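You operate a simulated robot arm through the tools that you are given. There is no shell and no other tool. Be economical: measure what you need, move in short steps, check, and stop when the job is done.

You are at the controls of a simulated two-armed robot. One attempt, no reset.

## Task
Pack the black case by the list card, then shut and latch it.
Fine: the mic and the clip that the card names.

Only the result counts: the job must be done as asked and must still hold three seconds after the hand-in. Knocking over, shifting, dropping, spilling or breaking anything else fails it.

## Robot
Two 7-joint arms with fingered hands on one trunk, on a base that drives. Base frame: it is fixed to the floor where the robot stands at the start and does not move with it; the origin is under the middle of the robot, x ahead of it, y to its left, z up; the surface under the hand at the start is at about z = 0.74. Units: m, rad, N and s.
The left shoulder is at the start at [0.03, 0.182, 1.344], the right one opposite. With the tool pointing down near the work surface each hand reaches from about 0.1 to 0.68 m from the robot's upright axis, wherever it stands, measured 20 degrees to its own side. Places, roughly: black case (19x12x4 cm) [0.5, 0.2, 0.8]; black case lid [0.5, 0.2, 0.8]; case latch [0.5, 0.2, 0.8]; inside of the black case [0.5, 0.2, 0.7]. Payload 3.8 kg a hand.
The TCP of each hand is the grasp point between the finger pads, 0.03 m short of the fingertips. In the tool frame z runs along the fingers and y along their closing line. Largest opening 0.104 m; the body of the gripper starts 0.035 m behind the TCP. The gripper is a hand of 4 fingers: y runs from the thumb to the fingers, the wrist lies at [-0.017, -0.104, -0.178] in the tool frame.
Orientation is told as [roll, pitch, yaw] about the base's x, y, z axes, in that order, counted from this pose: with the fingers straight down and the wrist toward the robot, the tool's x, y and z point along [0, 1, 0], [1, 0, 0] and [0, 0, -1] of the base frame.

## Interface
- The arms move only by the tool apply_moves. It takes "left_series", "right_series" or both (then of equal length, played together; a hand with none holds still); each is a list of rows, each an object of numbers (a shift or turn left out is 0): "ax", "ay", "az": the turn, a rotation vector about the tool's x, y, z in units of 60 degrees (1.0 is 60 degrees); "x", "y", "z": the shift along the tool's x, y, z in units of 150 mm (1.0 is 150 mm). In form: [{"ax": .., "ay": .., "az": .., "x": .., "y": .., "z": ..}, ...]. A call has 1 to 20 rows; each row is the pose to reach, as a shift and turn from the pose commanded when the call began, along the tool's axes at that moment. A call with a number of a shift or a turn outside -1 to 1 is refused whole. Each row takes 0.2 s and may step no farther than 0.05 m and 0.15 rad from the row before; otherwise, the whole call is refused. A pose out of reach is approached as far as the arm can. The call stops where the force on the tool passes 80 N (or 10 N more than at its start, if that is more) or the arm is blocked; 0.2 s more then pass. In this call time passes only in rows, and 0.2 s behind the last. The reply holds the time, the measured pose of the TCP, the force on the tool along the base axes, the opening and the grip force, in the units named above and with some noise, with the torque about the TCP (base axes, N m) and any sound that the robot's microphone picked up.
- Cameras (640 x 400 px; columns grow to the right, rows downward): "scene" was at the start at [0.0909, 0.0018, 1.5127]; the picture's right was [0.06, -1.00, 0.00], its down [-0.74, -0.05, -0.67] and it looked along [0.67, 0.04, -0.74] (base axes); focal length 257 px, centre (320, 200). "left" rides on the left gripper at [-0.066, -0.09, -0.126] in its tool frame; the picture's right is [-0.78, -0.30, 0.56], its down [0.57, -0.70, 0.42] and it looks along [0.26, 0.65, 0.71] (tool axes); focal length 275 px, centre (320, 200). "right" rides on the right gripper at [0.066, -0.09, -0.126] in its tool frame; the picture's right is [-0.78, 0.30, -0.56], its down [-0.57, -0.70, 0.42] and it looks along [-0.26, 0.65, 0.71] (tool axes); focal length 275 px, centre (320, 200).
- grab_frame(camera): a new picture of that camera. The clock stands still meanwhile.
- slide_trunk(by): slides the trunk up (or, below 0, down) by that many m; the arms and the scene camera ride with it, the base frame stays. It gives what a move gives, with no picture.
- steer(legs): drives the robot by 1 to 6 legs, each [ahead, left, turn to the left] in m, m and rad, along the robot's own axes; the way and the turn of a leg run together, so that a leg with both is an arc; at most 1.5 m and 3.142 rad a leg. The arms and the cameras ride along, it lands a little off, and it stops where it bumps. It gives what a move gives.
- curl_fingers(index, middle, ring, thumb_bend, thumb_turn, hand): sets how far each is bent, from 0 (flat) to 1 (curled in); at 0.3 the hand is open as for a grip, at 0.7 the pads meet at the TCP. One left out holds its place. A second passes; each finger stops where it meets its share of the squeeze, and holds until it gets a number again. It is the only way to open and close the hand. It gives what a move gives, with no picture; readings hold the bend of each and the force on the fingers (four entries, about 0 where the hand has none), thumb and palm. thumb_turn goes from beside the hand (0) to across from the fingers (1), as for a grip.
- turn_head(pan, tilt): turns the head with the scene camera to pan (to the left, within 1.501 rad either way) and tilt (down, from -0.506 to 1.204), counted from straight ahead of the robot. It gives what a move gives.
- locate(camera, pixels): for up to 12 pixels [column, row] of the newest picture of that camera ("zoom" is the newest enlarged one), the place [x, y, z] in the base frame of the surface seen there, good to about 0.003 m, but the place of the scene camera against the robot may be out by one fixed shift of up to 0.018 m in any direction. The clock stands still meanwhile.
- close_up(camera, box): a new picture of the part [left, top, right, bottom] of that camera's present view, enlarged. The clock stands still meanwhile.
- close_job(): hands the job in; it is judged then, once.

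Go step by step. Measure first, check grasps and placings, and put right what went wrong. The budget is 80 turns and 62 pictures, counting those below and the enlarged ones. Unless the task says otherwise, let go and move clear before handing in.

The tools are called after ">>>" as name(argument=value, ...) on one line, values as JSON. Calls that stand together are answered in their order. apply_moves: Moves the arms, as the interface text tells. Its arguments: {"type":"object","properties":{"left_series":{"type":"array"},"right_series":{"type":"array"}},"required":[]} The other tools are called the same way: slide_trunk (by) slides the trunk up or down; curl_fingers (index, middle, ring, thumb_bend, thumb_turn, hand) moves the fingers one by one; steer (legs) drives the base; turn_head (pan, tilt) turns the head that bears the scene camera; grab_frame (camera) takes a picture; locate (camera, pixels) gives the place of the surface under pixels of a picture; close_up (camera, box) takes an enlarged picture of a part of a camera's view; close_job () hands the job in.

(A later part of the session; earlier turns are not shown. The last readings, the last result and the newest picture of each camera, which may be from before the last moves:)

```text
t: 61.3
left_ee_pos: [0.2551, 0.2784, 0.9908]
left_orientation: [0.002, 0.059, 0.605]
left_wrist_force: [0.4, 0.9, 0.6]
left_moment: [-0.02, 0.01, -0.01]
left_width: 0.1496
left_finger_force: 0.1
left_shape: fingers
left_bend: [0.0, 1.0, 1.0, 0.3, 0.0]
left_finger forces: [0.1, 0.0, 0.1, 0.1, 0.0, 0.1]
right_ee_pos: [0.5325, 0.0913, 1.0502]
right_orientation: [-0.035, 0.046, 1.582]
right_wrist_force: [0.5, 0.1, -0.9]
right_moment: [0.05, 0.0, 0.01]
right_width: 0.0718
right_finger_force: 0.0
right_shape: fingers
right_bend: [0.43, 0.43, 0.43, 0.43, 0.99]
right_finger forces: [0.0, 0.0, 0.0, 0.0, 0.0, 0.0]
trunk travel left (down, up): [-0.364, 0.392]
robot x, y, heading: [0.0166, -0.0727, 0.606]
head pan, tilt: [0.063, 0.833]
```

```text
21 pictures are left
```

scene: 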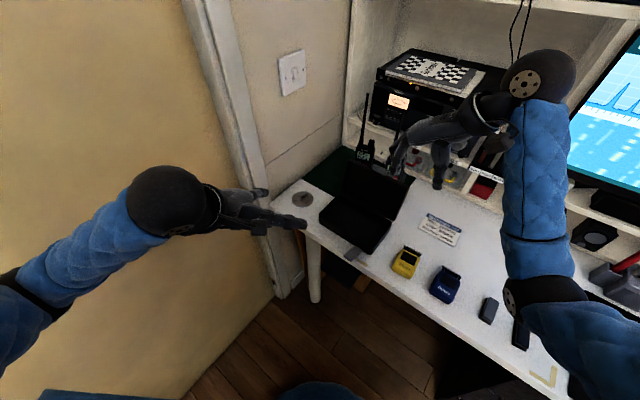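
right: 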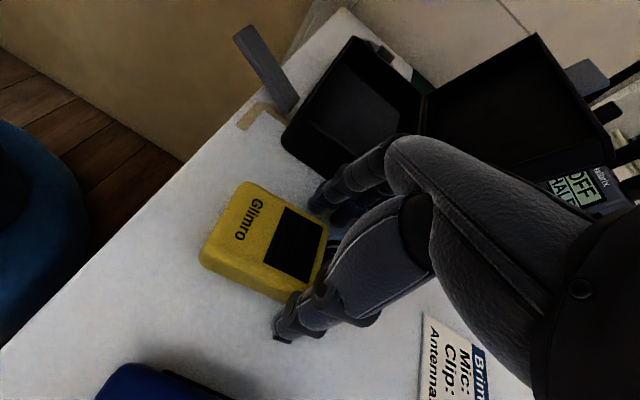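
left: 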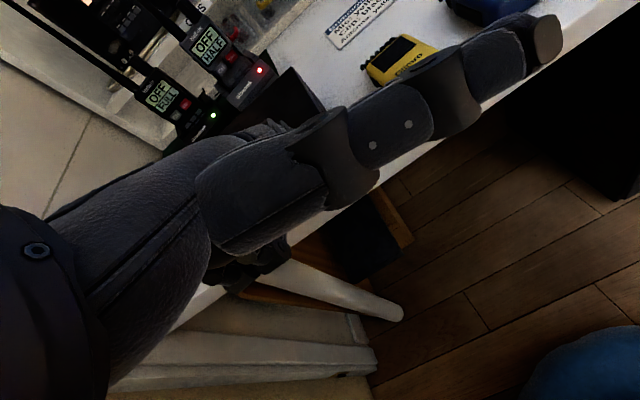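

Good: right hand at (0.533,0.091,1.05), yaw 1.58. Move above the mic.

>>> apply_moves(right_series=[{"x": 0.03, "y": -0.1, "z": 0.2, "ax": -0.015, "ay": -0.02}, {"x": 0.05, "y": -0.22, "z": 0.4, "ax": -0.033, "ay": -0.044}, {"x": 0.07, "y": -0.34, "z": 0.65, "ax": -0.033, "ay": -0.044}, {"x": 0.07, "y": -0.44, "z": 0.9, "ax": -0.033, "ay": -0.044}])

>>> grab_frame(camera="right")

>>> locate(camera="right", pixels=[[234, 256], [281, 282], [264, 323], [211, 298], [247, 288]])

```text
t: 62.3
left_ee_pos: [0.2521, 0.2795, 0.9899]
left_orientation: [0.003, 0.059, 0.604]
left_wrist_force: [-0.1, 0.1, 0.8]
left_moment: [0.0, -0.02, 0.0]
left_width: 0.1496
left_finger_force: 0.1
left_shape: fingers
left_bend: [0.0, 1.0, 1.0, 0.3, 0.0]
left_finger forces: [0.0, 0.0, 0.1, 0.0, 0.0, 0.0]
right_ee_pos: [0.5264, 0.0189, 0.9177]
right_orientation: [-0.084, 0.01, 1.581]
right_wrist_force: [-0.7, -0.7, 0.2]
right_moment: [0.01, 0.0, -0.01]
right_width: 0.0717
right_finger_force: 0.0
right_shape: fingers
right_bend: [0.43, 0.43, 0.43, 0.43, 0.99]
right_finger forces: [0.0, 0.1, 0.1, 0.0, 0.1, 0.1]
trunk travel left (down, up): [-0.364, 0.392]
robot x, y, heading: [0.016, -0.0708, 0.608]
head pan, tilt: [0.063, 0.833]
```

```text
20 pictures are left
```

right: 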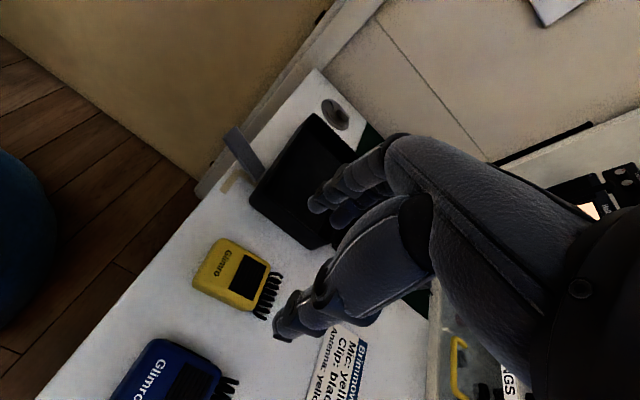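

```text
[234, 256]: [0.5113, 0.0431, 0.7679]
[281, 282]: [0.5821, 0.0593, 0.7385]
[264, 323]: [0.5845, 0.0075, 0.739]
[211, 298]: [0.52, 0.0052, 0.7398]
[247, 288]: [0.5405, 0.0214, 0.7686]
```

Level the roll, centre on the mic and descend to z≈0.778.

>>> apply_moves(right_series=[{"ax": 0.08, "x": 0.03, "y": 0.06, "z": 0.15}, {"ax": 0.08, "x": 0.03, "y": 0.08, "z": 0.4}, {"ax": 0.08, "x": 0.03, "y": 0.1, "z": 0.6}])

>>> close_up(camera="right", box=[140, 120, 420, 400])

```text
t: 63.1
left_ee_pos: [0.2519, 0.2792, 0.9901]
left_orientation: [0.003, 0.06, 0.603]
left_wrist_force: [0.3, 0.8, 0.6]
left_moment: [0.03, -0.02, 0.01]
left_width: 0.1498
left_finger_force: 0.0
left_shape: fingers
left_bend: [0.0, 1.0, 1.0, 0.3, 0.0]
left_finger forces: [0.0, 0.0, 0.0, 0.0, 0.1, 0.0]
right_ee_pos: [0.5291, 0.0331, 0.8267]
right_orientation: [-0.083, 0.093, 1.575]
right_wrist_force: [-0.7, 0.0, -0.8]
right_moment: [0.01, 0.01, 0.01]
right_width: 0.0722
right_finger_force: 0.1
right_shape: fingers
right_bend: [0.43, 0.43, 0.43, 0.43, 0.99]
right_finger forces: [0.0, 0.0, 0.1, 0.1, 0.0, 0.0]
trunk travel left (down, up): [-0.364, 0.392]
robot x, y, heading: [0.0199, -0.069, 0.603]
head pan, tilt: [0.063, 0.833]
```

```text
1.43 times, centred on (280, 260) of right
```

zoom: 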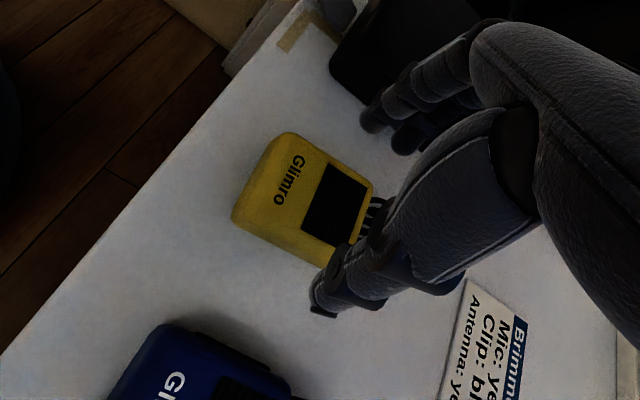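

Roll/pitch map to ay/ax respectively; correct both tilts now, recentre, then descend.

>>> apply_moves(right_series=[{"ax": -0.089, "ay": 0.079, "x": 0.074, "y": -0.02, "z": 0.05}, {"ax": -0.089, "ay": 0.079, "x": 0.074, "y": -0.02, "z": 0.2}, {"ax": -0.089, "ay": 0.079, "x": 0.074, "y": -0.02, "z": 0.325}])

>>> close_up(camera="right", box=[140, 120, 420, 400])

```text
t: 63.9
left_ee_pos: [0.252, 0.2792, 0.9906]
left_orientation: [0.002, 0.058, 0.605]
left_wrist_force: [0.3, 0.0, -0.1]
left_moment: [0.0, 0.06, -0.02]
left_width: 0.1494
left_finger_force: 0.0
left_shape: fingers
left_bend: [0.0, 1.0, 1.0, 0.3, 0.0]
left_finger forces: [0.0, 0.0, 0.1, 0.0, 0.0, 0.0]
right_ee_pos: [0.5223, 0.0248, 0.7783]
right_orientation: [-0.001, 0.001, 1.579]
right_wrist_force: [-0.3, 0.6, 0.1]
right_moment: [-0.01, 0.02, 0.0]
right_width: 0.0715
right_finger_force: 0.1
right_shape: fingers
right_bend: [0.43, 0.43, 0.43, 0.43, 0.99]
right_finger forces: [0.2, 0.0, 0.2, 0.1, 0.1, 0.1]
trunk travel left (down, up): [-0.364, 0.392]
robot x, y, heading: [0.0183, -0.0709, 0.604]
head pan, tilt: [0.063, 0.833]
```

```text
1.43 times, centred on (280, 260) of right
```

zoom: 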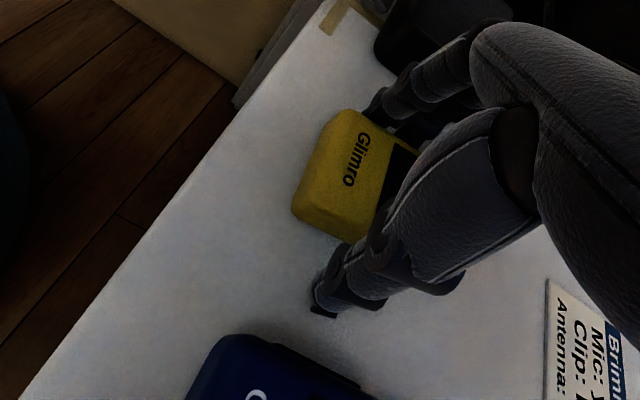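

Well placed: mic between thumb and fingers. Close gently.

>>> curl_fingers(hand="right", index=0.62, middle=0.62, ring=0.62, thumb_bend=0.62)

>>> apply_moves(right_series=[{"z": -0.15}, {"z": -0.4}, {"z": -0.6}])

>>> close_up(camera="scene", box=[300, 130, 560, 330])

```text
t: 64.9
left_ee_pos: [0.2528, 0.2799, 0.99]
left_orientation: [0.002, 0.06, 0.604]
left_wrist_force: [0.1, 0.9, -0.5]
left_moment: [0.02, 0.01, 0.01]
left_width: 0.1492
left_finger_force: 0.1
left_shape: fingers
left_bend: [0.0, 1.0, 1.0, 0.3, 0.0]
left_finger forces: [0.1, 0.1, 0.0, 0.0, 0.0, 0.0]
right_ee_pos: [0.522, 0.0243, 0.779]
right_orientation: [0.001, 0.0, 1.58]
right_wrist_force: [0.0, -0.3, 0.1]
right_moment: [0.02, 0.01, 0.0]
right_width: 0.0514
right_finger_force: 15.7
right_shape: fingers
right_bend: [0.55, 0.56, 0.56, 0.5, 0.99]
right_finger forces: [5.3, 5.6, 5.1, 0.0, 15.9, 0.0]
trunk travel left (down, up): [-0.364, 0.392]
robot x, y, heading: [0.0197, -0.0714, 0.605]
head pan, tilt: [0.063, 0.833]
```

```text
t: 65.7
left_ee_pos: [0.2526, 0.2788, 0.9898]
left_orientation: [0.003, 0.06, 0.603]
left_wrist_force: [0.1, 0.2, 0.4]
left_moment: [-0.02, 0.01, -0.03]
left_width: 0.1499
left_finger_force: 0.0
left_shape: fingers
left_bend: [0.0, 1.0, 1.0, 0.3, 0.0]
left_finger forces: [0.0, 0.1, 0.1, 0.0, 0.0, 0.1]
right_ee_pos: [0.5214, 0.0261, 0.8696]
right_orientation: [0.0, 0.002, 1.58]
right_wrist_force: [0.8, 0.4, -1.6]
right_moment: [0.0, -0.01, 0.02]
right_width: 0.0515
right_finger_force: 16.1
right_shape: fingers
right_bend: [0.55, 0.56, 0.56, 0.5, 0.99]
right_finger forces: [5.2, 5.6, 4.9, 0.0, 16.0, 0.0]
trunk travel left (down, up): [-0.364, 0.392]
robot x, y, heading: [0.0194, -0.0754, 0.6]
head pan, tilt: [0.063, 0.833]
```

```text
2.00 times, centred on (430, 230) of scene
```

zoom: 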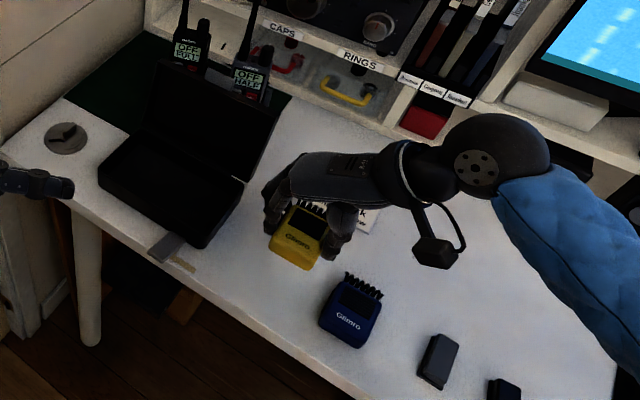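

Mic is held and lifted. Measure the case interior from this view.

>>> locate(camera="zoom", pixels=[[100, 163], [112, 170], [160, 105], [155, 130], [190, 243], [185, 222], [240, 182], [228, 188], [175, 175], [145, 195], [200, 155], [262, 160]])

>>> grab_frame(camera="right")

>>> locate(camera="right", pixels=[[300, 125], [250, 190], [330, 110], [262, 185], [290, 150], [300, 170], [330, 150], [300, 215], [280, 205], [240, 150], [270, 170], [320, 130]])

```text
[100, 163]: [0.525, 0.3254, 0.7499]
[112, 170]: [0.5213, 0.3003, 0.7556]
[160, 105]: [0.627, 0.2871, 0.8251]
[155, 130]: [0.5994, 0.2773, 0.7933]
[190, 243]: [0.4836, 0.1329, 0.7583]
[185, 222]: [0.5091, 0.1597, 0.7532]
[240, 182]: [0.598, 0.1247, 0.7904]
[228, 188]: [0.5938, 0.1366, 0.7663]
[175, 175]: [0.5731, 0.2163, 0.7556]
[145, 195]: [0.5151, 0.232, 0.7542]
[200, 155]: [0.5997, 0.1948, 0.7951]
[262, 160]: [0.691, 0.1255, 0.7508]
```

```text
16 pictures are left
```

right: 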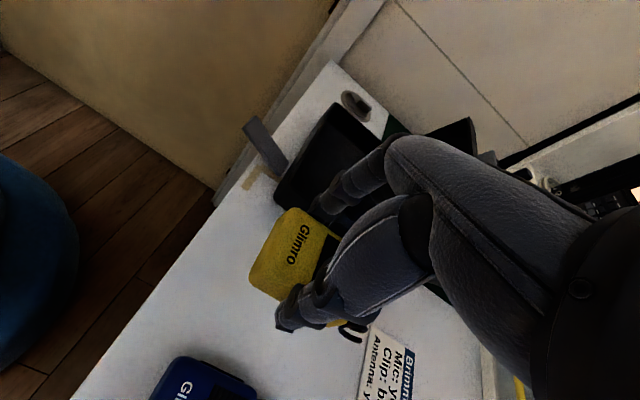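

```text
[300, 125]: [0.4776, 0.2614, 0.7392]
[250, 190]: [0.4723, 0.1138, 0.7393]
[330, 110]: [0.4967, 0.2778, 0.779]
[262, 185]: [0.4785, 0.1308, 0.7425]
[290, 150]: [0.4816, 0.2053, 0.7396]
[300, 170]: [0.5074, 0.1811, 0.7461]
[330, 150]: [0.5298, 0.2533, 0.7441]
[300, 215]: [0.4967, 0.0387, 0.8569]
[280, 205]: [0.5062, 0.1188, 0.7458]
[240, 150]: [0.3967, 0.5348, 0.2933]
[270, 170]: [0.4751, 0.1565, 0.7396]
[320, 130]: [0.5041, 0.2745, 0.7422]
```

Interior floor z≈0.744, x≈0.49–0.593, y≈0.116–0.29. Carry the mic over to (0.527, 0.232), then lower.

>>> apply_moves(right_series=[{"x": -0.01, "y": 0.2}, {"x": -0.02, "y": 0.45}, {"x": -0.03, "y": 0.7}, {"x": -0.037, "y": 1.0}])

>>> apply_moves(right_series=[{"y": 0.2}, {"y": 0.37}, {"y": 0.37, "z": 0.2}, {"y": 0.37, "z": 0.35}])

>>> close_up(camera="scene", box=[300, 130, 480, 280])

```text
t: 66.7
left_ee_pos: [0.2515, 0.2801, 0.9899]
left_orientation: [-0.001, 0.061, 0.604]
left_wrist_force: [0.5, -0.6, 0.1]
left_moment: [0.02, -0.01, 0.04]
left_width: 0.1496
left_finger_force: 0.1
left_shape: fingers
left_bend: [0.0, 1.0, 1.0, 0.3, 0.0]
left_finger forces: [0.0, 0.1, 0.1, 0.0, 0.0, 0.0]
right_ee_pos: [0.5271, 0.1747, 0.8689]
right_orientation: [-0.001, 0.003, 1.578]
right_wrist_force: [0.0, -0.9, -1.5]
right_moment: [0.02, 0.01, 0.02]
right_width: 0.0517
right_finger_force: 15.8
right_shape: fingers
right_bend: [0.55, 0.56, 0.56, 0.5, 0.99]
right_finger forces: [5.4, 5.6, 5.0, 0.0, 15.7, 0.0]
trunk travel left (down, up): [-0.364, 0.392]
robot x, y, heading: [0.0208, -0.0719, 0.6]
head pan, tilt: [0.063, 0.833]
```

```text
t: 67.7
left_ee_pos: [0.2527, 0.2795, 0.9909]
left_orientation: [0.001, 0.06, 0.604]
left_wrist_force: [0.3, 0.2, 0.2]
left_moment: [-0.03, -0.02, 0.01]
left_width: 0.1496
left_finger_force: 0.1
left_shape: fingers
left_bend: [0.0, 1.0, 1.0, 0.3, 0.0]
left_finger forces: [0.0, 0.0, 0.0, 0.1, 0.1, 0.0]
right_ee_pos: [0.5267, 0.2306, 0.8165]
right_orientation: [0.0, 0.0, 1.581]
right_wrist_force: [-0.2, -0.2, 1.8]
right_moment: [0.03, 0.12, -0.01]
right_width: 0.0519
right_finger_force: 16.0
right_shape: fingers
right_bend: [0.55, 0.56, 0.56, 0.5, 0.99]
right_finger forces: [5.7, 5.4, 4.6, 0.0, 16.2, 0.1]
trunk travel left (down, up): [-0.364, 0.392]
robot x, y, heading: [0.0188, -0.0728, 0.608]
head pan, tilt: [0.063, 0.833]
```

```text
2.67 times, centred on (390, 205) of scene
```

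zoom: 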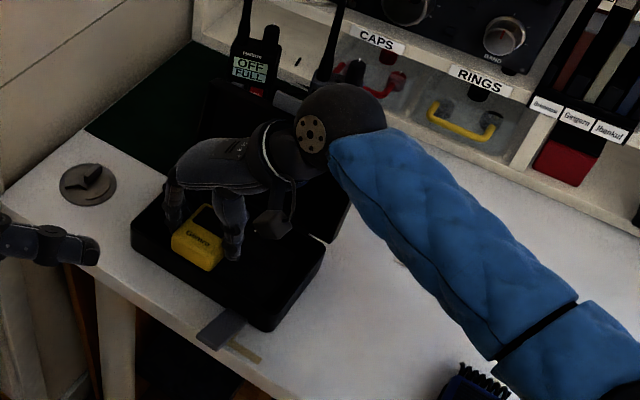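

A slight 3 N contact appeared on the way down, perhaps the spring near the rear rim. Shift 4 mm to the front and lower a little, watching force.

>>> apply_moves(right_series=[{"x": 0.03, "z": -0.03}, {"x": 0.03, "z": 0.04}, {"x": 0.03, "z": 0.08}])

>>> close_up(camera="right", box=[180, 80, 460, 360])

```text
t: 68.5
left_ee_pos: [0.2521, 0.2782, 0.9903]
left_orientation: [0.002, 0.059, 0.606]
left_wrist_force: [-0.3, 0.5, 0.0]
left_moment: [0.02, 0.02, 0.01]
left_width: 0.1495
left_finger_force: 0.1
left_shape: fingers
left_bend: [0.0, 1.0, 1.0, 0.3, 0.0]
left_finger forces: [0.1, 0.0, 0.0, 0.0, 0.0, 0.0]
right_ee_pos: [0.5227, 0.2321, 0.8062]
right_orientation: [-0.005, -0.003, 1.578]
right_wrist_force: [6.8, 0.2, 11.2]
right_moment: [-0.15, 0.12, 0.16]
right_width: 0.0525
right_finger_force: 18.2
right_shape: fingers
right_bend: [0.55, 0.57, 0.56, 0.5, 1.0]
right_finger forces: [6.3, 5.3, 4.5, 0.1, 21.5, 0.0]
trunk travel left (down, up): [-0.364, 0.392]
robot x, y, heading: [0.0182, -0.0723, 0.605]
head pan, tilt: [0.063, 0.833]
```

```text
1.43 times, centred on (320, 220) of right
```

zoom: 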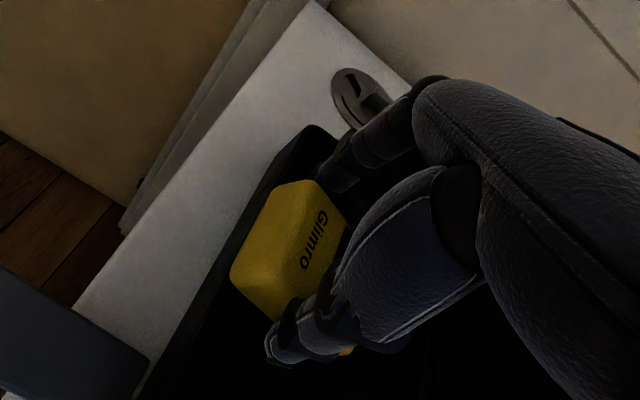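

Force +x shows the mic's front edge riding on the front rim. Raise, shift 9 mm back toward the hinge, and lower.

>>> apply_moves(right_series=[{"x": 0.0, "z": -0.1}, {"x": -0.063, "z": -0.1}, {"x": -0.063, "z": 0.0}, {"x": -0.063, "z": 0.06}])

```text
t: 69.5
left_ee_pos: [0.251, 0.2778, 0.9906]
left_orientation: [0.001, 0.058, 0.604]
left_wrist_force: [-0.8, 0.0, 0.2]
left_moment: [0.01, -0.01, -0.01]
left_width: 0.1494
left_finger_force: 0.1
left_shape: fingers
left_bend: [0.0, 1.0, 1.0, 0.3, 0.0]
left_finger forces: [0.0, 0.0, 0.1, 0.0, 0.0, 0.0]
right_ee_pos: [0.5326, 0.2311, 0.8011]
right_orientation: [-0.006, -0.009, 1.578]
right_wrist_force: [3.4, -2.9, 24.3]
right_moment: [-0.49, 0.08, 0.07]
right_width: 0.0527
right_finger_force: 19.8
right_shape: fingers
right_bend: [0.55, 0.57, 0.57, 0.5, 1.0]
right_finger forces: [6.1, 4.7, 4.0, 0.0, 24.7, 0.0]
trunk travel left (down, up): [-0.364, 0.392]
robot x, y, heading: [0.019, -0.0678, 0.604]
head pan, tilt: [0.063, 0.833]
```

A 24 N upward force under the mic: something blocks it at z≈0.76. Look before proceeding.

>>> apply_moves(right_series=[{"z": -0.05}, {"z": -0.1}])

>>> close_up(camera="scene", box=[310, 160, 430, 260])

>>> locate(camera="zoom", pixels=[[235, 262], [205, 235], [265, 230], [230, 240], [205, 275], [150, 220], [250, 330], [300, 270], [320, 240], [280, 300], [180, 180], [350, 290]])

```text
t: 70.1
left_ee_pos: [0.2522, 0.2799, 0.9896]
left_orientation: [-0.001, 0.059, 0.604]
left_wrist_force: [-0.5, -0.7, -0.9]
left_moment: [-0.02, -0.06, -0.01]
left_width: 0.1497
left_finger_force: 0.1
left_shape: fingers
left_bend: [0.0, 1.0, 1.0, 0.3, 0.0]
left_finger forces: [0.0, 0.0, 0.0, 0.0, 0.0, 0.0]
right_ee_pos: [0.5299, 0.2296, 0.8087]
right_orientation: [0.001, 0.009, 1.583]
right_wrist_force: [0.4, -0.2, -0.8]
right_moment: [-0.02, 0.01, -0.01]
right_width: 0.0526
right_finger_force: 16.1
right_shape: fingers
right_bend: [0.55, 0.57, 0.57, 0.51, 1.0]
right_finger forces: [6.7, 4.5, 3.9, 0.1, 16.1, 0.1]
trunk travel left (down, up): [-0.364, 0.392]
robot x, y, heading: [0.017, -0.0688, 0.606]
head pan, tilt: [0.063, 0.833]
```

```text
4.00 times, centred on (370, 210) of scene
```

zoom: 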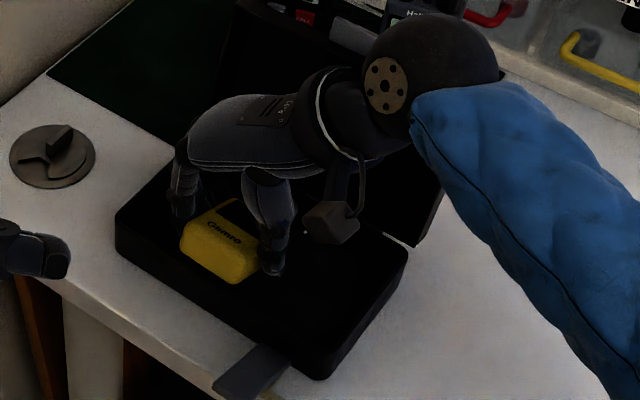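

```text
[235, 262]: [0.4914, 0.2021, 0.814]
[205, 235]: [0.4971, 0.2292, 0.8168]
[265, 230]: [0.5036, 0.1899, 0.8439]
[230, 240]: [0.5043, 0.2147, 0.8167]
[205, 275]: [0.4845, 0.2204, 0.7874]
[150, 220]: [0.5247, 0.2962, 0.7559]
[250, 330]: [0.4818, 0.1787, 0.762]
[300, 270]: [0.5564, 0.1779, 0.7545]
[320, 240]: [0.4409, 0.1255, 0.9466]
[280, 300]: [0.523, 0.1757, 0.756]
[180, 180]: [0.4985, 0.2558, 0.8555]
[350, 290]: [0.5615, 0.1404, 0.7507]
```

The mic slid up ~8 mm in the grasp; the front wall seems thick (inner edge ≈0.498). Shift a further ~9 mm toward the hinge and lower in small steps.

>>> apply_moves(right_series=[{"x": -0.06, "z": -0.03}, {"x": -0.06, "z": 0.03}, {"x": -0.06, "z": 0.07}])

>>> close_up(camera="right", box=[200, 100, 420, 320])

>>> locate(camera="zoom", pixels=[[150, 280], [200, 230], [180, 300], [250, 150], [220, 200], [200, 340], [140, 330], [230, 260], [260, 130], [300, 90], [240, 330], [100, 370]])

```text
t: 70.9
left_ee_pos: [0.2525, 0.2799, 0.9901]
left_orientation: [-0.002, 0.059, 0.604]
left_wrist_force: [-0.5, 0.8, -0.2]
left_moment: [0.01, -0.02, -0.01]
left_width: 0.1494
left_finger_force: 0.0
left_shape: fingers
left_bend: [0.0, 1.0, 1.0, 0.3, 0.0]
left_finger forces: [0.0, 0.1, 0.0, 0.0, 0.0, 0.0]
right_ee_pos: [0.5405, 0.2318, 0.7998]
right_orientation: [0.0, 0.002, 1.579]
right_wrist_force: [-0.5, 0.2, 0.9]
right_moment: [0.0, -0.05, 0.03]
right_width: 0.0526
right_finger_force: 15.5
right_shape: fingers
right_bend: [0.55, 0.57, 0.57, 0.51, 1.0]
right_finger forces: [6.5, 4.7, 4.0, 0.0, 16.1, 0.0]
trunk travel left (down, up): [-0.364, 0.392]
robot x, y, heading: [0.02, -0.0719, 0.603]
head pan, tilt: [0.063, 0.833]
```

```text
1.82 times, centred on (310, 210) of right
```

zoom: 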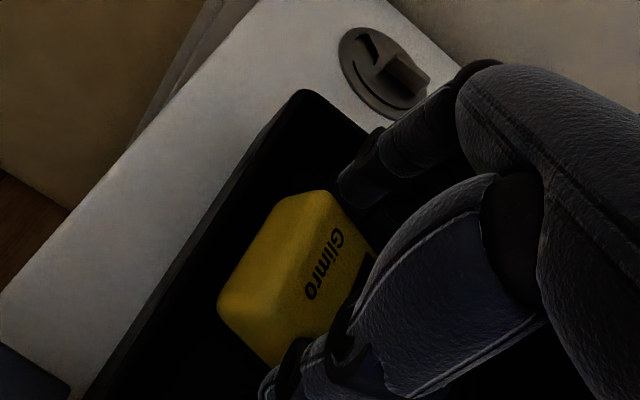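

```text
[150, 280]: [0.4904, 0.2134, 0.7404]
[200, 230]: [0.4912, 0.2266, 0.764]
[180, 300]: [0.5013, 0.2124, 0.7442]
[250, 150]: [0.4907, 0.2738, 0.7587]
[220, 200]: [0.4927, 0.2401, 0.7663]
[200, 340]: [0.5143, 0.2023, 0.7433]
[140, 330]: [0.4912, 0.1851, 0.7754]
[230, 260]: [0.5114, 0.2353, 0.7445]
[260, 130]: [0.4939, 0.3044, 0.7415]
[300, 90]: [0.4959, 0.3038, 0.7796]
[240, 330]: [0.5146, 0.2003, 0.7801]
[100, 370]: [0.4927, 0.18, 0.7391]
```

Clear now: wall inner face x≈0.492, mic front ≈0.513, force near zero. Continue lowering.

>>> apply_moves(right_series=[{"z": 0.04}, {"z": 0.08}, {"z": 0.115}, {"z": 0.14}])

```text
t: 71.9
left_ee_pos: [0.2506, 0.2777, 0.9909]
left_orientation: [0.002, 0.056, 0.603]
left_wrist_force: [0.2, -0.5, 0.1]
left_moment: [0.02, -0.01, -0.01]
left_width: 0.1495
left_finger_force: 0.1
left_shape: fingers
left_bend: [0.0, 1.0, 1.0, 0.3, 0.0]
left_finger forces: [0.0, 0.0, 0.0, 0.0, 0.0, 0.0]
right_ee_pos: [0.5405, 0.2321, 0.7802]
right_orientation: [0.0, -0.001, 1.581]
right_wrist_force: [-1.8, -2.3, 11.8]
right_moment: [0.16, -0.24, -0.03]
right_width: 0.0522
right_finger_force: 17.3
right_shape: fingers
right_bend: [0.56, 0.57, 0.57, 0.51, 0.99]
right_finger forces: [5.2, 6.0, 4.4, 0.0, 18.9, 0.1]
trunk travel left (down, up): [-0.364, 0.392]
robot x, y, heading: [0.0192, -0.0722, 0.602]
head pan, tilt: [0.063, 0.833]
```

It has met the floor (12 N at z 0.780). Release and lift, then look.

>>> curl_fingers(hand="right", index=0.45, middle=0.45, ring=0.45, thumb_bend=0.4)

>>> apply_moves(right_series=[{"z": -0.2}, {"z": -0.45}, {"z": -0.7}, {"z": -0.95}])

>>> apply_moves(right_series=[{"y": -0.3}, {"y": -0.6}, {"y": -0.95}])

>>> close_up(camera="scene", box=[310, 160, 430, 260])

>>> locate(camera="zoom", pixels=[[235, 240], [210, 220], [255, 215], [235, 210], [240, 260], [250, 180]])

```text
t: 72.9
left_ee_pos: [0.2514, 0.2786, 0.9893]
left_orientation: [0.001, 0.059, 0.604]
left_wrist_force: [0.1, -1.0, -0.8]
left_moment: [-0.02, -0.02, 0.01]
left_width: 0.1492
left_finger_force: 0.1
left_shape: fingers
left_bend: [0.0, 1.0, 1.0, 0.3, 0.0]
left_finger forces: [0.1, 0.0, 0.0, 0.1, 0.1, 0.0]
right_ee_pos: [0.5399, 0.2308, 0.7787]
right_orientation: [-0.001, 0.002, 1.58]
right_wrist_force: [-0.5, -1.7, 4.6]
right_moment: [0.06, -0.07, 0.0]
right_width: 0.0726
right_finger_force: 2.1
right_shape: fingers
right_bend: [0.45, 0.47, 0.45, 0.4, 0.99]
right_finger forces: [0.1, 4.2, 0.0, 0.0, 0.0, 0.0]
trunk travel left (down, up): [-0.364, 0.392]
robot x, y, heading: [0.0169, -0.0704, 0.608]
head pan, tilt: [0.063, 0.833]
```

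```text
t: 73.9
left_ee_pos: [0.2522, 0.2792, 0.9901]
left_orientation: [0.001, 0.059, 0.606]
left_wrist_force: [0.5, 0.1, 0.6]
left_moment: [0.03, 0.02, -0.05]
left_width: 0.1495
left_finger_force: 0.0
left_shape: fingers
left_bend: [0.0, 1.0, 1.0, 0.3, 0.0]
left_finger forces: [0.0, 0.0, 0.1, 0.1, 0.0, 0.0]
right_ee_pos: [0.5394, 0.2316, 0.9209]
right_orientation: [0.0, 0.005, 1.58]
right_wrist_force: [-0.6, 0.1, 0.6]
right_moment: [0.03, 0.02, -0.03]
right_width: 0.0726
right_finger_force: 0.0
right_shape: fingers
right_bend: [0.45, 0.45, 0.45, 0.4, 0.99]
right_finger forces: [0.0, 0.0, 0.0, 0.0, 0.1, 0.0]
trunk travel left (down, up): [-0.364, 0.392]
robot x, y, heading: [0.0222, -0.0743, 0.605]
head pan, tilt: [0.063, 0.833]
```

```text
refused: row 3 steps farther than a row can; nothing moved
```

```text
4.00 times, centred on (370, 210) of scene
```

zoom: 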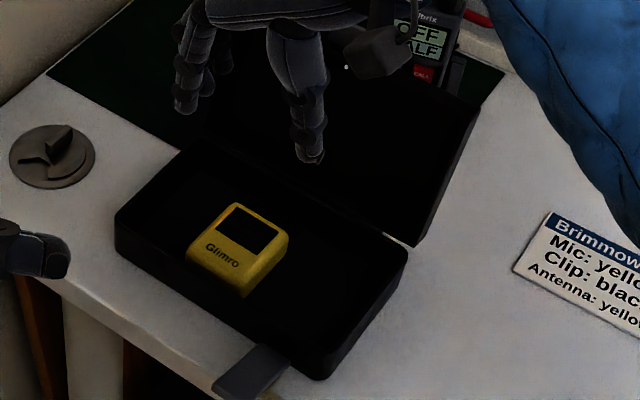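

```text
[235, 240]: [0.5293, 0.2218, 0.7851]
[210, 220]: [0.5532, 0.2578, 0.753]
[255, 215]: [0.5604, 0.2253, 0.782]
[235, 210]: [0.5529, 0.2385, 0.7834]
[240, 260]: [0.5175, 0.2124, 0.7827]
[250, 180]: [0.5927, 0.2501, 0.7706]
```

The mic lies flat in the case (top ≈0.774, below the rim). Next: pull the right hand back/up, then drive the base so the clip is in comfortable reach.

>>> apply_moves(right_series=[{"x": 0.1, "y": -0.1, "z": -0.1}, {"x": 0.25, "y": -0.2, "z": -0.2}, {"x": 0.4, "y": -0.35, "z": -0.3}, {"x": 0.55, "y": -0.5, "z": -0.3}, {"x": 0.67, "y": -0.6, "z": -0.3}])

>>> steer(legs=[[0, 0, -0.305], [-0.038, -0.121, 0]])

>>> grab_frame(camera="right")

```text
t: 75.1
left_ee_pos: [0.2525, 0.2791, 0.9895]
left_orientation: [0.003, 0.059, 0.602]
left_wrist_force: [-0.1, -0.3, 0.3]
left_moment: [0.03, 0.01, 0.01]
left_width: 0.1497
left_finger_force: 0.0
left_shape: fingers
left_bend: [0.0, 1.0, 1.0, 0.3, 0.0]
left_finger forces: [0.0, 0.1, 0.0, 0.0, 0.1, 0.1]
right_ee_pos: [0.4398, 0.1391, 0.9654]
right_orientation: [0.0, 0.004, 1.58]
right_wrist_force: [0.4, -1.0, 0.6]
right_moment: [0.02, -0.02, 0.02]
right_width: 0.0727
right_finger_force: 0.1
right_shape: fingers
right_bend: [0.45, 0.45, 0.45, 0.4, 0.99]
right_finger forces: [0.0, 0.1, 0.0, 0.1, 0.1, 0.0]
trunk travel left (down, up): [-0.364, 0.392]
robot x, y, heading: [0.0176, -0.0706, 0.604]
head pan, tilt: [0.063, 0.833]
```

```text
t: 77.3
left_ee_pos: [0.3459, 0.0661, 0.9912]
left_orientation: [0.001, 0.058, 0.302]
left_wrist_force: [-1.1, -0.8, 0.8]
left_moment: [0.07, -0.02, 0.01]
left_width: 0.1496
left_finger_force: 0.0
left_shape: fingers
left_bend: [0.0, 1.0, 1.0, 0.3, 0.0]
left_finger forces: [0.0, 0.1, 0.0, 0.1, 0.0, 0.0]
right_ee_pos: [0.4844, -0.1233, 0.9659]
right_orientation: [0.0, 0.002, 1.276]
right_wrist_force: [0.1, -0.4, -0.5]
right_moment: [0.05, 0.02, 0.0]
right_width: 0.0727
right_finger_force: 0.2
right_shape: fingers
right_bend: [0.45, 0.45, 0.45, 0.4, 0.99]
right_finger forces: [0.0, 0.0, 0.0, 0.0, 0.0, 0.0]
trunk travel left (down, up): [-0.364, 0.392]
robot x, y, heading: [0.0144, -0.195, 0.303]
head pan, tilt: [0.063, 0.833]
```

```text
10 pictures are left
```

right: 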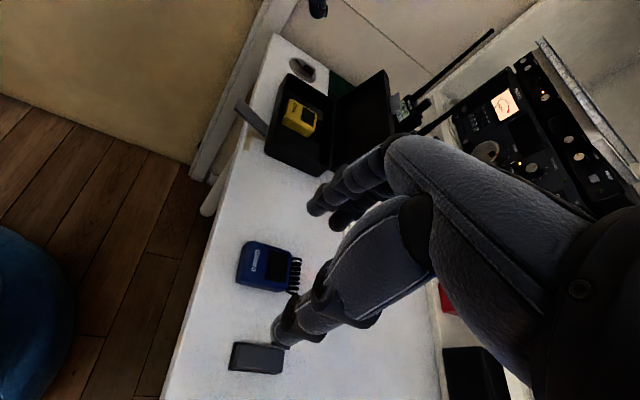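

The blue mic and grey clip are in view; the black clip is further right. Move above it.

>>> apply_moves(right_series=[{"x": -0.13, "y": -0.17, "z": 0.1}, {"x": -0.26, "y": -0.34, "z": 0.22}, {"x": -0.39, "y": -0.51, "z": 0.33}, {"x": -0.523, "y": -0.67, "z": 0.44}])

>>> grab_frame(camera="right")

```text
t: 78.3
left_ee_pos: [0.3461, 0.0656, 0.9911]
left_orientation: [0.002, 0.059, 0.302]
left_wrist_force: [0.7, -0.2, 0.6]
left_moment: [0.0, -0.03, 0.04]
left_width: 0.1493
left_finger_force: 0.1
left_shape: fingers
left_bend: [0.0, 1.0, 1.0, 0.3, 0.0]
left_finger forces: [0.0, 0.0, 0.0, 0.1, 0.0, 0.0]
right_ee_pos: [0.5322, -0.2402, 0.9005]
right_orientation: [0.0, 0.001, 1.278]
right_wrist_force: [-0.3, -0.3, -0.5]
right_moment: [-0.01, -0.02, 0.03]
right_width: 0.0726
right_finger_force: 0.0
right_shape: fingers
right_bend: [0.45, 0.45, 0.45, 0.4, 0.99]
right_finger forces: [0.0, 0.1, 0.0, 0.0, 0.0, 0.1]
trunk travel left (down, up): [-0.364, 0.392]
robot x, y, heading: [0.0182, -0.1998, 0.303]
head pan, tilt: [0.063, 0.833]
```

```text
9 pictures are left
```

right: 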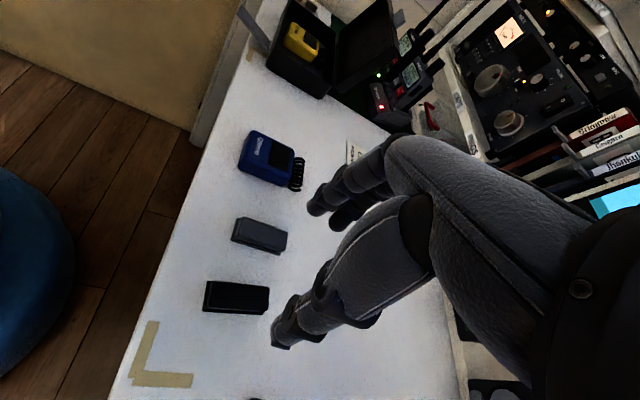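

Black clip is at (237,297), grey at (259,236). Locate its corners.

>>> locate(camera="right", pixels=[[212, 285], [266, 290], [264, 308], [207, 305], [238, 296], [225, 295], [255, 298], [259, 232], [238, 244], [280, 252], [305, 340], [210, 312]])

```text
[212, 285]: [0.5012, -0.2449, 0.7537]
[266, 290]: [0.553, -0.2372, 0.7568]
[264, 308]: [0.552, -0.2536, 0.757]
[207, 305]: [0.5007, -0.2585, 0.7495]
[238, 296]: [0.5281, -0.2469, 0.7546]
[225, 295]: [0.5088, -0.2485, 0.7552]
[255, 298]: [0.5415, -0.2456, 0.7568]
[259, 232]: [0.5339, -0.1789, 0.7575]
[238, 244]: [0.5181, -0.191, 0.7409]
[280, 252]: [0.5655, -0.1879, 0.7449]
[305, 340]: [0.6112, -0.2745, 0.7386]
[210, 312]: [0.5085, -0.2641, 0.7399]
```

Clip centre (0.527,−0.247), axis yawed ≈7°, top 0.757. Pre-close to a narrow opening, yaw to 97°, and descend.

>>> curl_fingers(hand="right", index=0.54, middle=0.54, ring=0.54, thumb_bend=0.54)

>>> apply_moves(right_series=[{"az": -0.13, "x": 0.02, "y": -0.053, "z": 0.1}, {"az": -0.26, "x": 0.02, "y": -0.053, "z": 0.25}, {"az": -0.39, "x": 0.02, "y": -0.053, "z": 0.4}, {"az": -0.39, "x": 0.02, "y": -0.053, "z": 0.55}])

>>> close_up(camera="right", box=[140, 140, 420, 400])

```text
t: 79.3
left_ee_pos: [0.3464, 0.0648, 0.99]
left_orientation: [0.003, 0.058, 0.302]
left_wrist_force: [0.9, -0.7, -0.5]
left_moment: [0.0, -0.01, 0.0]
left_width: 0.1494
left_finger_force: 0.1
left_shape: fingers
left_bend: [0.0, 1.0, 1.0, 0.3, 0.0]
left_finger forces: [0.0, 0.0, 0.0, 0.1, 0.0, 0.1]
right_ee_pos: [0.5306, -0.2392, 0.9005]
right_orientation: [0.0, 0.003, 1.276]
right_wrist_force: [-1.2, 0.1, 0.1]
right_moment: [0.02, 0.0, 0.0]
right_width: 0.0441
right_finger_force: 0.1
right_shape: fingers
right_bend: [0.54, 0.54, 0.54, 0.54, 1.0]
right_finger forces: [0.0, 0.1, 0.0, 0.0, 0.1, 0.0]
trunk travel left (down, up): [-0.364, 0.392]
robot x, y, heading: [0.019, -0.1983, 0.298]
head pan, tilt: [0.063, 0.833]
```

```text
t: 80.5
left_ee_pos: [0.3406, 0.0704, 0.9904]
left_orientation: [-0.005, 0.057, 0.301]
left_wrist_force: [0.8, 0.8, 0.2]
left_moment: [0.0, 0.01, -0.01]
left_width: 0.1497
left_finger_force: 0.1
left_shape: fingers
left_bend: [0.0, 1.0, 1.0, 0.3, 0.0]
left_finger forces: [0.0, 0.0, 0.0, 0.0, 0.1, 0.0]
right_ee_pos: [0.5349, -0.2366, 0.8437]
right_orientation: [-0.059, -0.021, 1.696]
right_wrist_force: [0.2, -0.5, 0.6]
right_moment: [0.02, 0.04, -0.03]
right_width: 0.0439
right_finger_force: 0.1
right_shape: fingers
right_bend: [0.54, 0.54, 0.54, 0.54, 1.0]
right_finger forces: [0.1, 0.1, 0.0, 0.1, 0.1, 0.0]
trunk travel left (down, up): [-0.364, 0.392]
robot x, y, heading: [0.02, -0.1978, 0.303]
head pan, tilt: [0.063, 0.833]
stopped in row 4 (right hand): the arm was blocked; the commanded pose is now the measured one
```

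```text
1.54 times, centred on (280, 270) of right
```

zoom: 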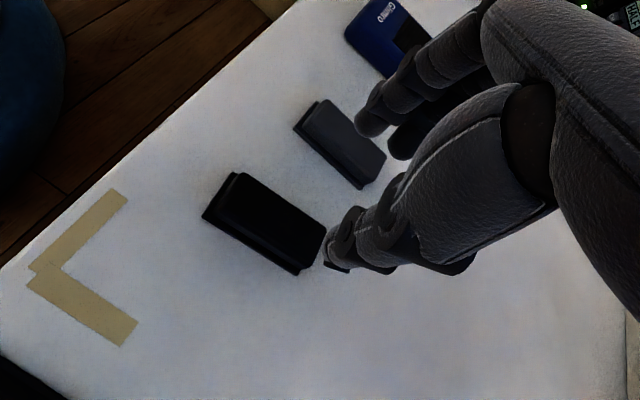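

The right forearm brushed the left hand (left shifted 5 mm). Move the left hand away to the left, then level and descend onto the clip.

>>> apply_moves(left_series=[{"x": 0.2}, {"x": 0.4}, {"x": 0.6}, {"x": 0.8}])

>>> apply_moves(right_series=[{"ax": 0.02, "ay": 0.056, "x": 0.088, "y": -0.072, "z": 0.08}, {"ax": 0.02, "ay": 0.056, "x": 0.088, "y": -0.072, "z": 0.2}, {"ax": 0.02, "ay": 0.056, "x": 0.088, "y": -0.072, "z": 0.3}])

```text
t: 81.5
left_ee_pos: [0.3044, 0.1852, 0.9913]
left_orientation: [-0.004, 0.054, 0.303]
left_wrist_force: [0.4, 0.2, 0.5]
left_moment: [-0.01, 0.02, -0.03]
left_width: 0.1497
left_finger_force: 0.1
left_shape: fingers
left_bend: [0.0, 1.0, 1.0, 0.3, 0.0]
left_finger forces: [0.0, 0.0, 0.0, 0.0, 0.0, 0.1]
right_ee_pos: [0.5334, -0.2389, 0.8422]
right_orientation: [-0.056, -0.014, 1.692]
right_wrist_force: [0.0, 0.3, -0.8]
right_moment: [0.02, -0.02, -0.01]
right_width: 0.0436
right_finger_force: 0.1
right_shape: fingers
right_bend: [0.54, 0.54, 0.54, 0.54, 1.0]
right_finger forces: [0.0, 0.0, 0.0, 0.1, 0.1, 0.0]
trunk travel left (down, up): [-0.364, 0.392]
robot x, y, heading: [0.015, -0.2026, 0.299]
head pan, tilt: [0.063, 0.833]
```

```text
t: 82.5
left_ee_pos: [0.3019, 0.1882, 0.9894]
left_orientation: [-0.006, 0.053, 0.304]
left_wrist_force: [1.2, 0.2, -0.2]
left_moment: [-0.01, 0.01, -0.02]
left_width: 0.1495
left_finger_force: 0.0
left_shape: fingers
left_bend: [0.0, 1.0, 1.0, 0.3, 0.0]
left_finger forces: [0.0, 0.0, 0.0, 0.0, 0.1, 0.0]
right_ee_pos: [0.549, -0.2311, 0.8424]
right_orientation: [-0.102, -0.037, 1.706]
right_wrist_force: [-0.4, 0.7, 0.8]
right_moment: [-0.02, 0.02, 0.01]
right_width: 0.0438
right_finger_force: 0.0
right_shape: fingers
right_bend: [0.54, 0.54, 0.54, 0.54, 1.0]
right_finger forces: [0.0, 0.0, 0.0, 0.1, 0.1, 0.0]
trunk travel left (down, up): [-0.364, 0.392]
robot x, y, heading: [0.0206, -0.1981, 0.304]
head pan, tilt: [0.063, 0.833]
stopped in row 3 (right hand): the arm was blocked; the commanded pose is now the measured one
```

Still blocked, though no tool force; look at the arms.

>>> grab_frame(camera="scene")

```text
7 pictures are left
```

scene: 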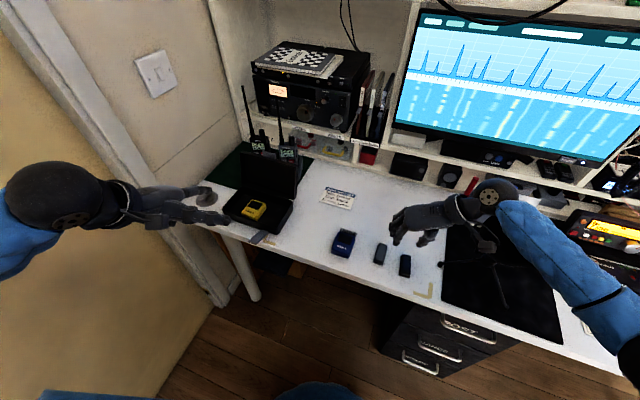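

The right forearm/wrist is probably touching the boom-mic disc at the right (behind 490,195). I'll raise, yaw the hand back so the wrist faces the robot, and grip the clip along its length instead.

>>> apply_moves(right_series=[{"z": -0.2, "ay": 0.05, "ax": 0.02}, {"z": -0.4, "ay": 0.1, "ax": 0.035}, {"z": -0.6, "ay": 0.1, "ax": 0.035}])

>>> apply_moves(right_series=[{"az": 0.14}, {"az": 0.28}, {"az": 0.42}, {"az": 0.56}, {"az": 0.7}, {"az": 0.84}, {"az": 0.98}])

>>> grab_frame(camera="scene")

```text
t: 83.3
left_ee_pos: [0.3113, 0.1813, 0.9904]
left_orientation: [0.001, 0.06, 0.3]
left_wrist_force: [-0.2, -0.1, -0.5]
left_moment: [0.03, 0.05, 0.01]
left_width: 0.1496
left_finger_force: 0.1
left_shape: fingers
left_bend: [0.0, 1.0, 1.0, 0.3, 0.0]
left_finger forces: [0.0, 0.1, 0.0, 0.0, 0.1, 0.1]
right_ee_pos: [0.5459, -0.2473, 0.9139]
right_orientation: [0.042, 0.011, 1.69]
right_wrist_force: [0.4, 0.5, -0.4]
right_moment: [0.01, -0.01, -0.03]
right_width: 0.0436
right_finger_force: 0.1
right_shape: fingers
right_bend: [0.54, 0.54, 0.54, 0.54, 1.0]
right_finger forces: [0.0, 0.1, 0.1, 0.1, 0.0, 0.1]
trunk travel left (down, up): [-0.364, 0.392]
robot x, y, heading: [0.0152, -0.1967, 0.3]
head pan, tilt: [0.063, 0.833]
```

```text
t: 84.9
left_ee_pos: [0.3104, 0.1826, 0.9903]
left_orientation: [0.002, 0.059, 0.305]
left_wrist_force: [0.7, -0.4, 0.1]
left_moment: [0.01, 0.01, -0.05]
left_width: 0.1497
left_finger_force: 0.0
left_shape: fingers
left_bend: [0.0, 1.0, 1.0, 0.3, 0.0]
left_finger forces: [0.0, 0.1, 0.0, 0.0, 0.0, 0.0]
right_ee_pos: [0.5448, -0.2483, 0.9159]
right_orientation: [0.01, 0.038, 0.663]
right_wrist_force: [0.1, 0.2, -0.1]
right_moment: [-0.01, 0.0, 0.01]
right_width: 0.0432
right_finger_force: 0.1
right_shape: fingers
right_bend: [0.54, 0.54, 0.54, 0.54, 1.0]
right_finger forces: [0.1, 0.0, 0.0, 0.0, 0.0, 0.0]
trunk travel left (down, up): [-0.364, 0.392]
robot x, y, heading: [0.02, -0.199, 0.303]
head pan, tilt: [0.063, 0.833]
```

```text
6 pictures are left
```

scene: 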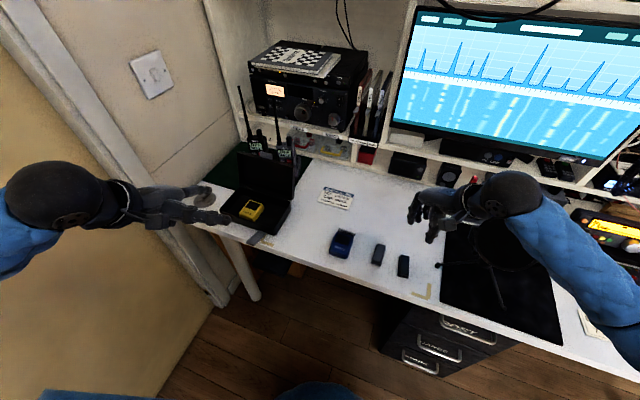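

The stand is still upright (520,245). Now open along the clip's length, yaw to 7°, and come down over it to z≈0.83.

>>> curl_fingers(hand="right", index=0.38, middle=0.38, ring=0.38, thumb_bend=0.38)

>>> apply_moves(right_series=[{"az": 0.13, "ax": -0.036, "ay": -0.01, "x": 0.04, "y": -0.04, "z": 0.14}, {"az": 0.26, "ax": -0.036, "ay": -0.01, "x": 0.08, "y": -0.088, "z": 0.28}, {"az": 0.39, "ax": -0.036, "ay": -0.01, "x": 0.08, "y": -0.088, "z": 0.42}, {"az": 0.515, "ax": -0.036, "ay": -0.01, "x": 0.08, "y": -0.088, "z": 0.573}])

```text
t: 85.9
left_ee_pos: [0.3112, 0.182, 0.991]
left_orientation: [0.002, 0.059, 0.304]
left_wrist_force: [-0.8, 0.3, 0.0]
left_moment: [0.01, 0.0, 0.02]
left_width: 0.1493
left_finger_force: 0.2
left_shape: fingers
left_bend: [0.0, 1.0, 1.0, 0.3, 0.0]
left_finger forces: [0.0, 0.0, 0.0, 0.0, 0.1, 0.0]
right_ee_pos: [0.5461, -0.2481, 0.9164]
right_orientation: [0.012, 0.038, 0.666]
right_wrist_force: [-1.0, 0.3, -0.2]
right_moment: [0.0, -0.04, 0.01]
right_width: 0.0839
right_finger_force: 0.0
right_shape: fingers
right_bend: [0.38, 0.38, 0.38, 0.38, 0.98]
right_finger forces: [0.0, 0.0, 0.0, 0.0, 0.1, 0.1]
trunk travel left (down, up): [-0.364, 0.392]
robot x, y, heading: [0.0182, -0.1984, 0.3]
head pan, tilt: [0.063, 0.833]
```

```text
t: 86.9
left_ee_pos: [0.3105, 0.1829, 0.9899]
left_orientation: [0.0, 0.06, 0.302]
left_wrist_force: [0.0, 0.8, 0.5]
left_moment: [-0.01, -0.02, -0.01]
left_width: 0.1494
left_finger_force: 0.0
left_shape: fingers
left_bend: [0.0, 1.0, 1.0, 0.3, 0.0]
left_finger forces: [0.0, 0.0, 0.0, 0.0, 0.0, 0.1]
right_ee_pos: [0.5252, -0.2479, 0.8306]
right_orientation: [-0.011, 0.0, 0.125]
right_wrist_force: [0.4, -0.1, -0.1]
right_moment: [-0.02, 0.0, -0.01]
right_width: 0.0842
right_finger_force: 0.0
right_shape: fingers
right_bend: [0.38, 0.38, 0.38, 0.38, 0.98]
right_finger forces: [0.1, 0.1, 0.0, 0.0, 0.0, 0.0]
trunk travel left (down, up): [-0.364, 0.392]
robot x, y, heading: [0.0198, -0.1982, 0.3]
head pan, tilt: [0.063, 0.833]
```

Centred over the clip. Descend and grip.

>>> apply_moves(right_series=[{"z": 0.15, "y": 0.01}, {"z": 0.28, "y": 0.01}, {"z": 0.37, "y": 0.01}])

>>> curl_fingers(hand="right", index=0.58, middle=0.58, ring=0.58, thumb_bend=0.58)

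>>> apply_moves(right_series=[{"z": -0.1}, {"z": -0.3}, {"z": -0.6}, {"z": -0.8}])

>>> close_up(camera="scene", box=[330, 150, 530, 310])

```text
t: 87.7
left_ee_pos: [0.3101, 0.1834, 0.9901]
left_orientation: [0.003, 0.06, 0.303]
left_wrist_force: [-0.3, -0.1, -0.1]
left_moment: [0.01, 0.01, 0.0]
left_width: 0.1493
left_finger_force: 0.0
left_shape: fingers
left_bend: [0.0, 1.0, 1.0, 0.3, 0.0]
left_finger forces: [0.0, 0.0, 0.1, 0.0, 0.0, 0.0]
right_ee_pos: [0.5264, -0.2478, 0.7748]
right_orientation: [-0.011, -0.001, 0.125]
right_wrist_force: [-0.4, -0.3, -0.5]
right_moment: [0.0, -0.03, 0.0]
right_width: 0.0842
right_finger_force: 0.1
right_shape: fingers
right_bend: [0.38, 0.38, 0.38, 0.38, 0.98]
right_finger forces: [0.0, 0.1, 0.1, 0.0, 0.0, 0.0]
trunk travel left (down, up): [-0.364, 0.392]
robot x, y, heading: [0.0182, -0.1967, 0.3]
head pan, tilt: [0.063, 0.833]
```

```text
t: 88.7
left_ee_pos: [0.3102, 0.1827, 0.9895]
left_orientation: [0.003, 0.059, 0.303]
left_wrist_force: [0.4, 0.0, 0.2]
left_moment: [0.01, 0.02, -0.03]
left_width: 0.1494
left_finger_force: 0.0
left_shape: fingers
left_bend: [0.0, 1.0, 1.0, 0.3, 0.0]
left_finger forces: [0.1, 0.0, 0.0, 0.0, 0.0, 0.1]
right_ee_pos: [0.5269, -0.2482, 0.7749]
right_orientation: [-0.009, 0.001, 0.126]
right_wrist_force: [0.9, -1.4, 0.9]
right_moment: [0.01, -0.07, -0.03]
right_width: 0.0559
right_finger_force: 9.6
right_shape: fingers
right_bend: [0.51, 0.52, 0.57, 0.49, 1.0]
right_finger forces: [4.5, 5.5, 0.1, 0.1, 8.9, 0.1]
trunk travel left (down, up): [-0.364, 0.392]
robot x, y, heading: [0.0194, -0.1988, 0.303]
head pan, tilt: [0.063, 0.833]
```

```text
t: 89.7
left_ee_pos: [0.3104, 0.1823, 0.9894]
left_orientation: [0.002, 0.06, 0.302]
left_wrist_force: [0.2, 0.1, 0.2]
left_moment: [0.0, 0.0, 0.01]
left_width: 0.1494
left_finger_force: 0.1
left_shape: fingers
left_bend: [0.0, 1.0, 1.0, 0.3, 0.0]
left_finger forces: [0.0, 0.0, 0.0, 0.0, 0.0, 0.0]
right_ee_pos: [0.526, -0.246, 0.8958]
right_orientation: [-0.011, 0.001, 0.129]
right_wrist_force: [0.1, -0.1, -0.3]
right_moment: [-0.01, 0.0, 0.04]
right_width: 0.0562
right_finger_force: 9.0
right_shape: fingers
right_bend: [0.51, 0.52, 0.57, 0.49, 1.0]
right_finger forces: [4.4, 4.5, 0.0, 0.0, 8.9, 0.0]
trunk travel left (down, up): [-0.364, 0.392]
robot x, y, heading: [0.0181, -0.199, 0.303]
head pan, tilt: [0.063, 0.833]
```

```text
2.50 times, centred on (430, 230) of scene
```

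zoom: 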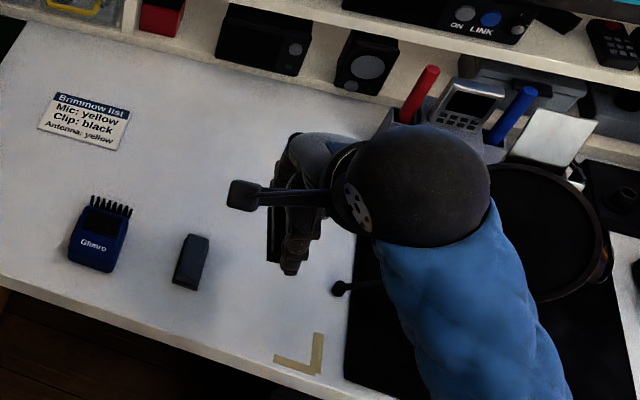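

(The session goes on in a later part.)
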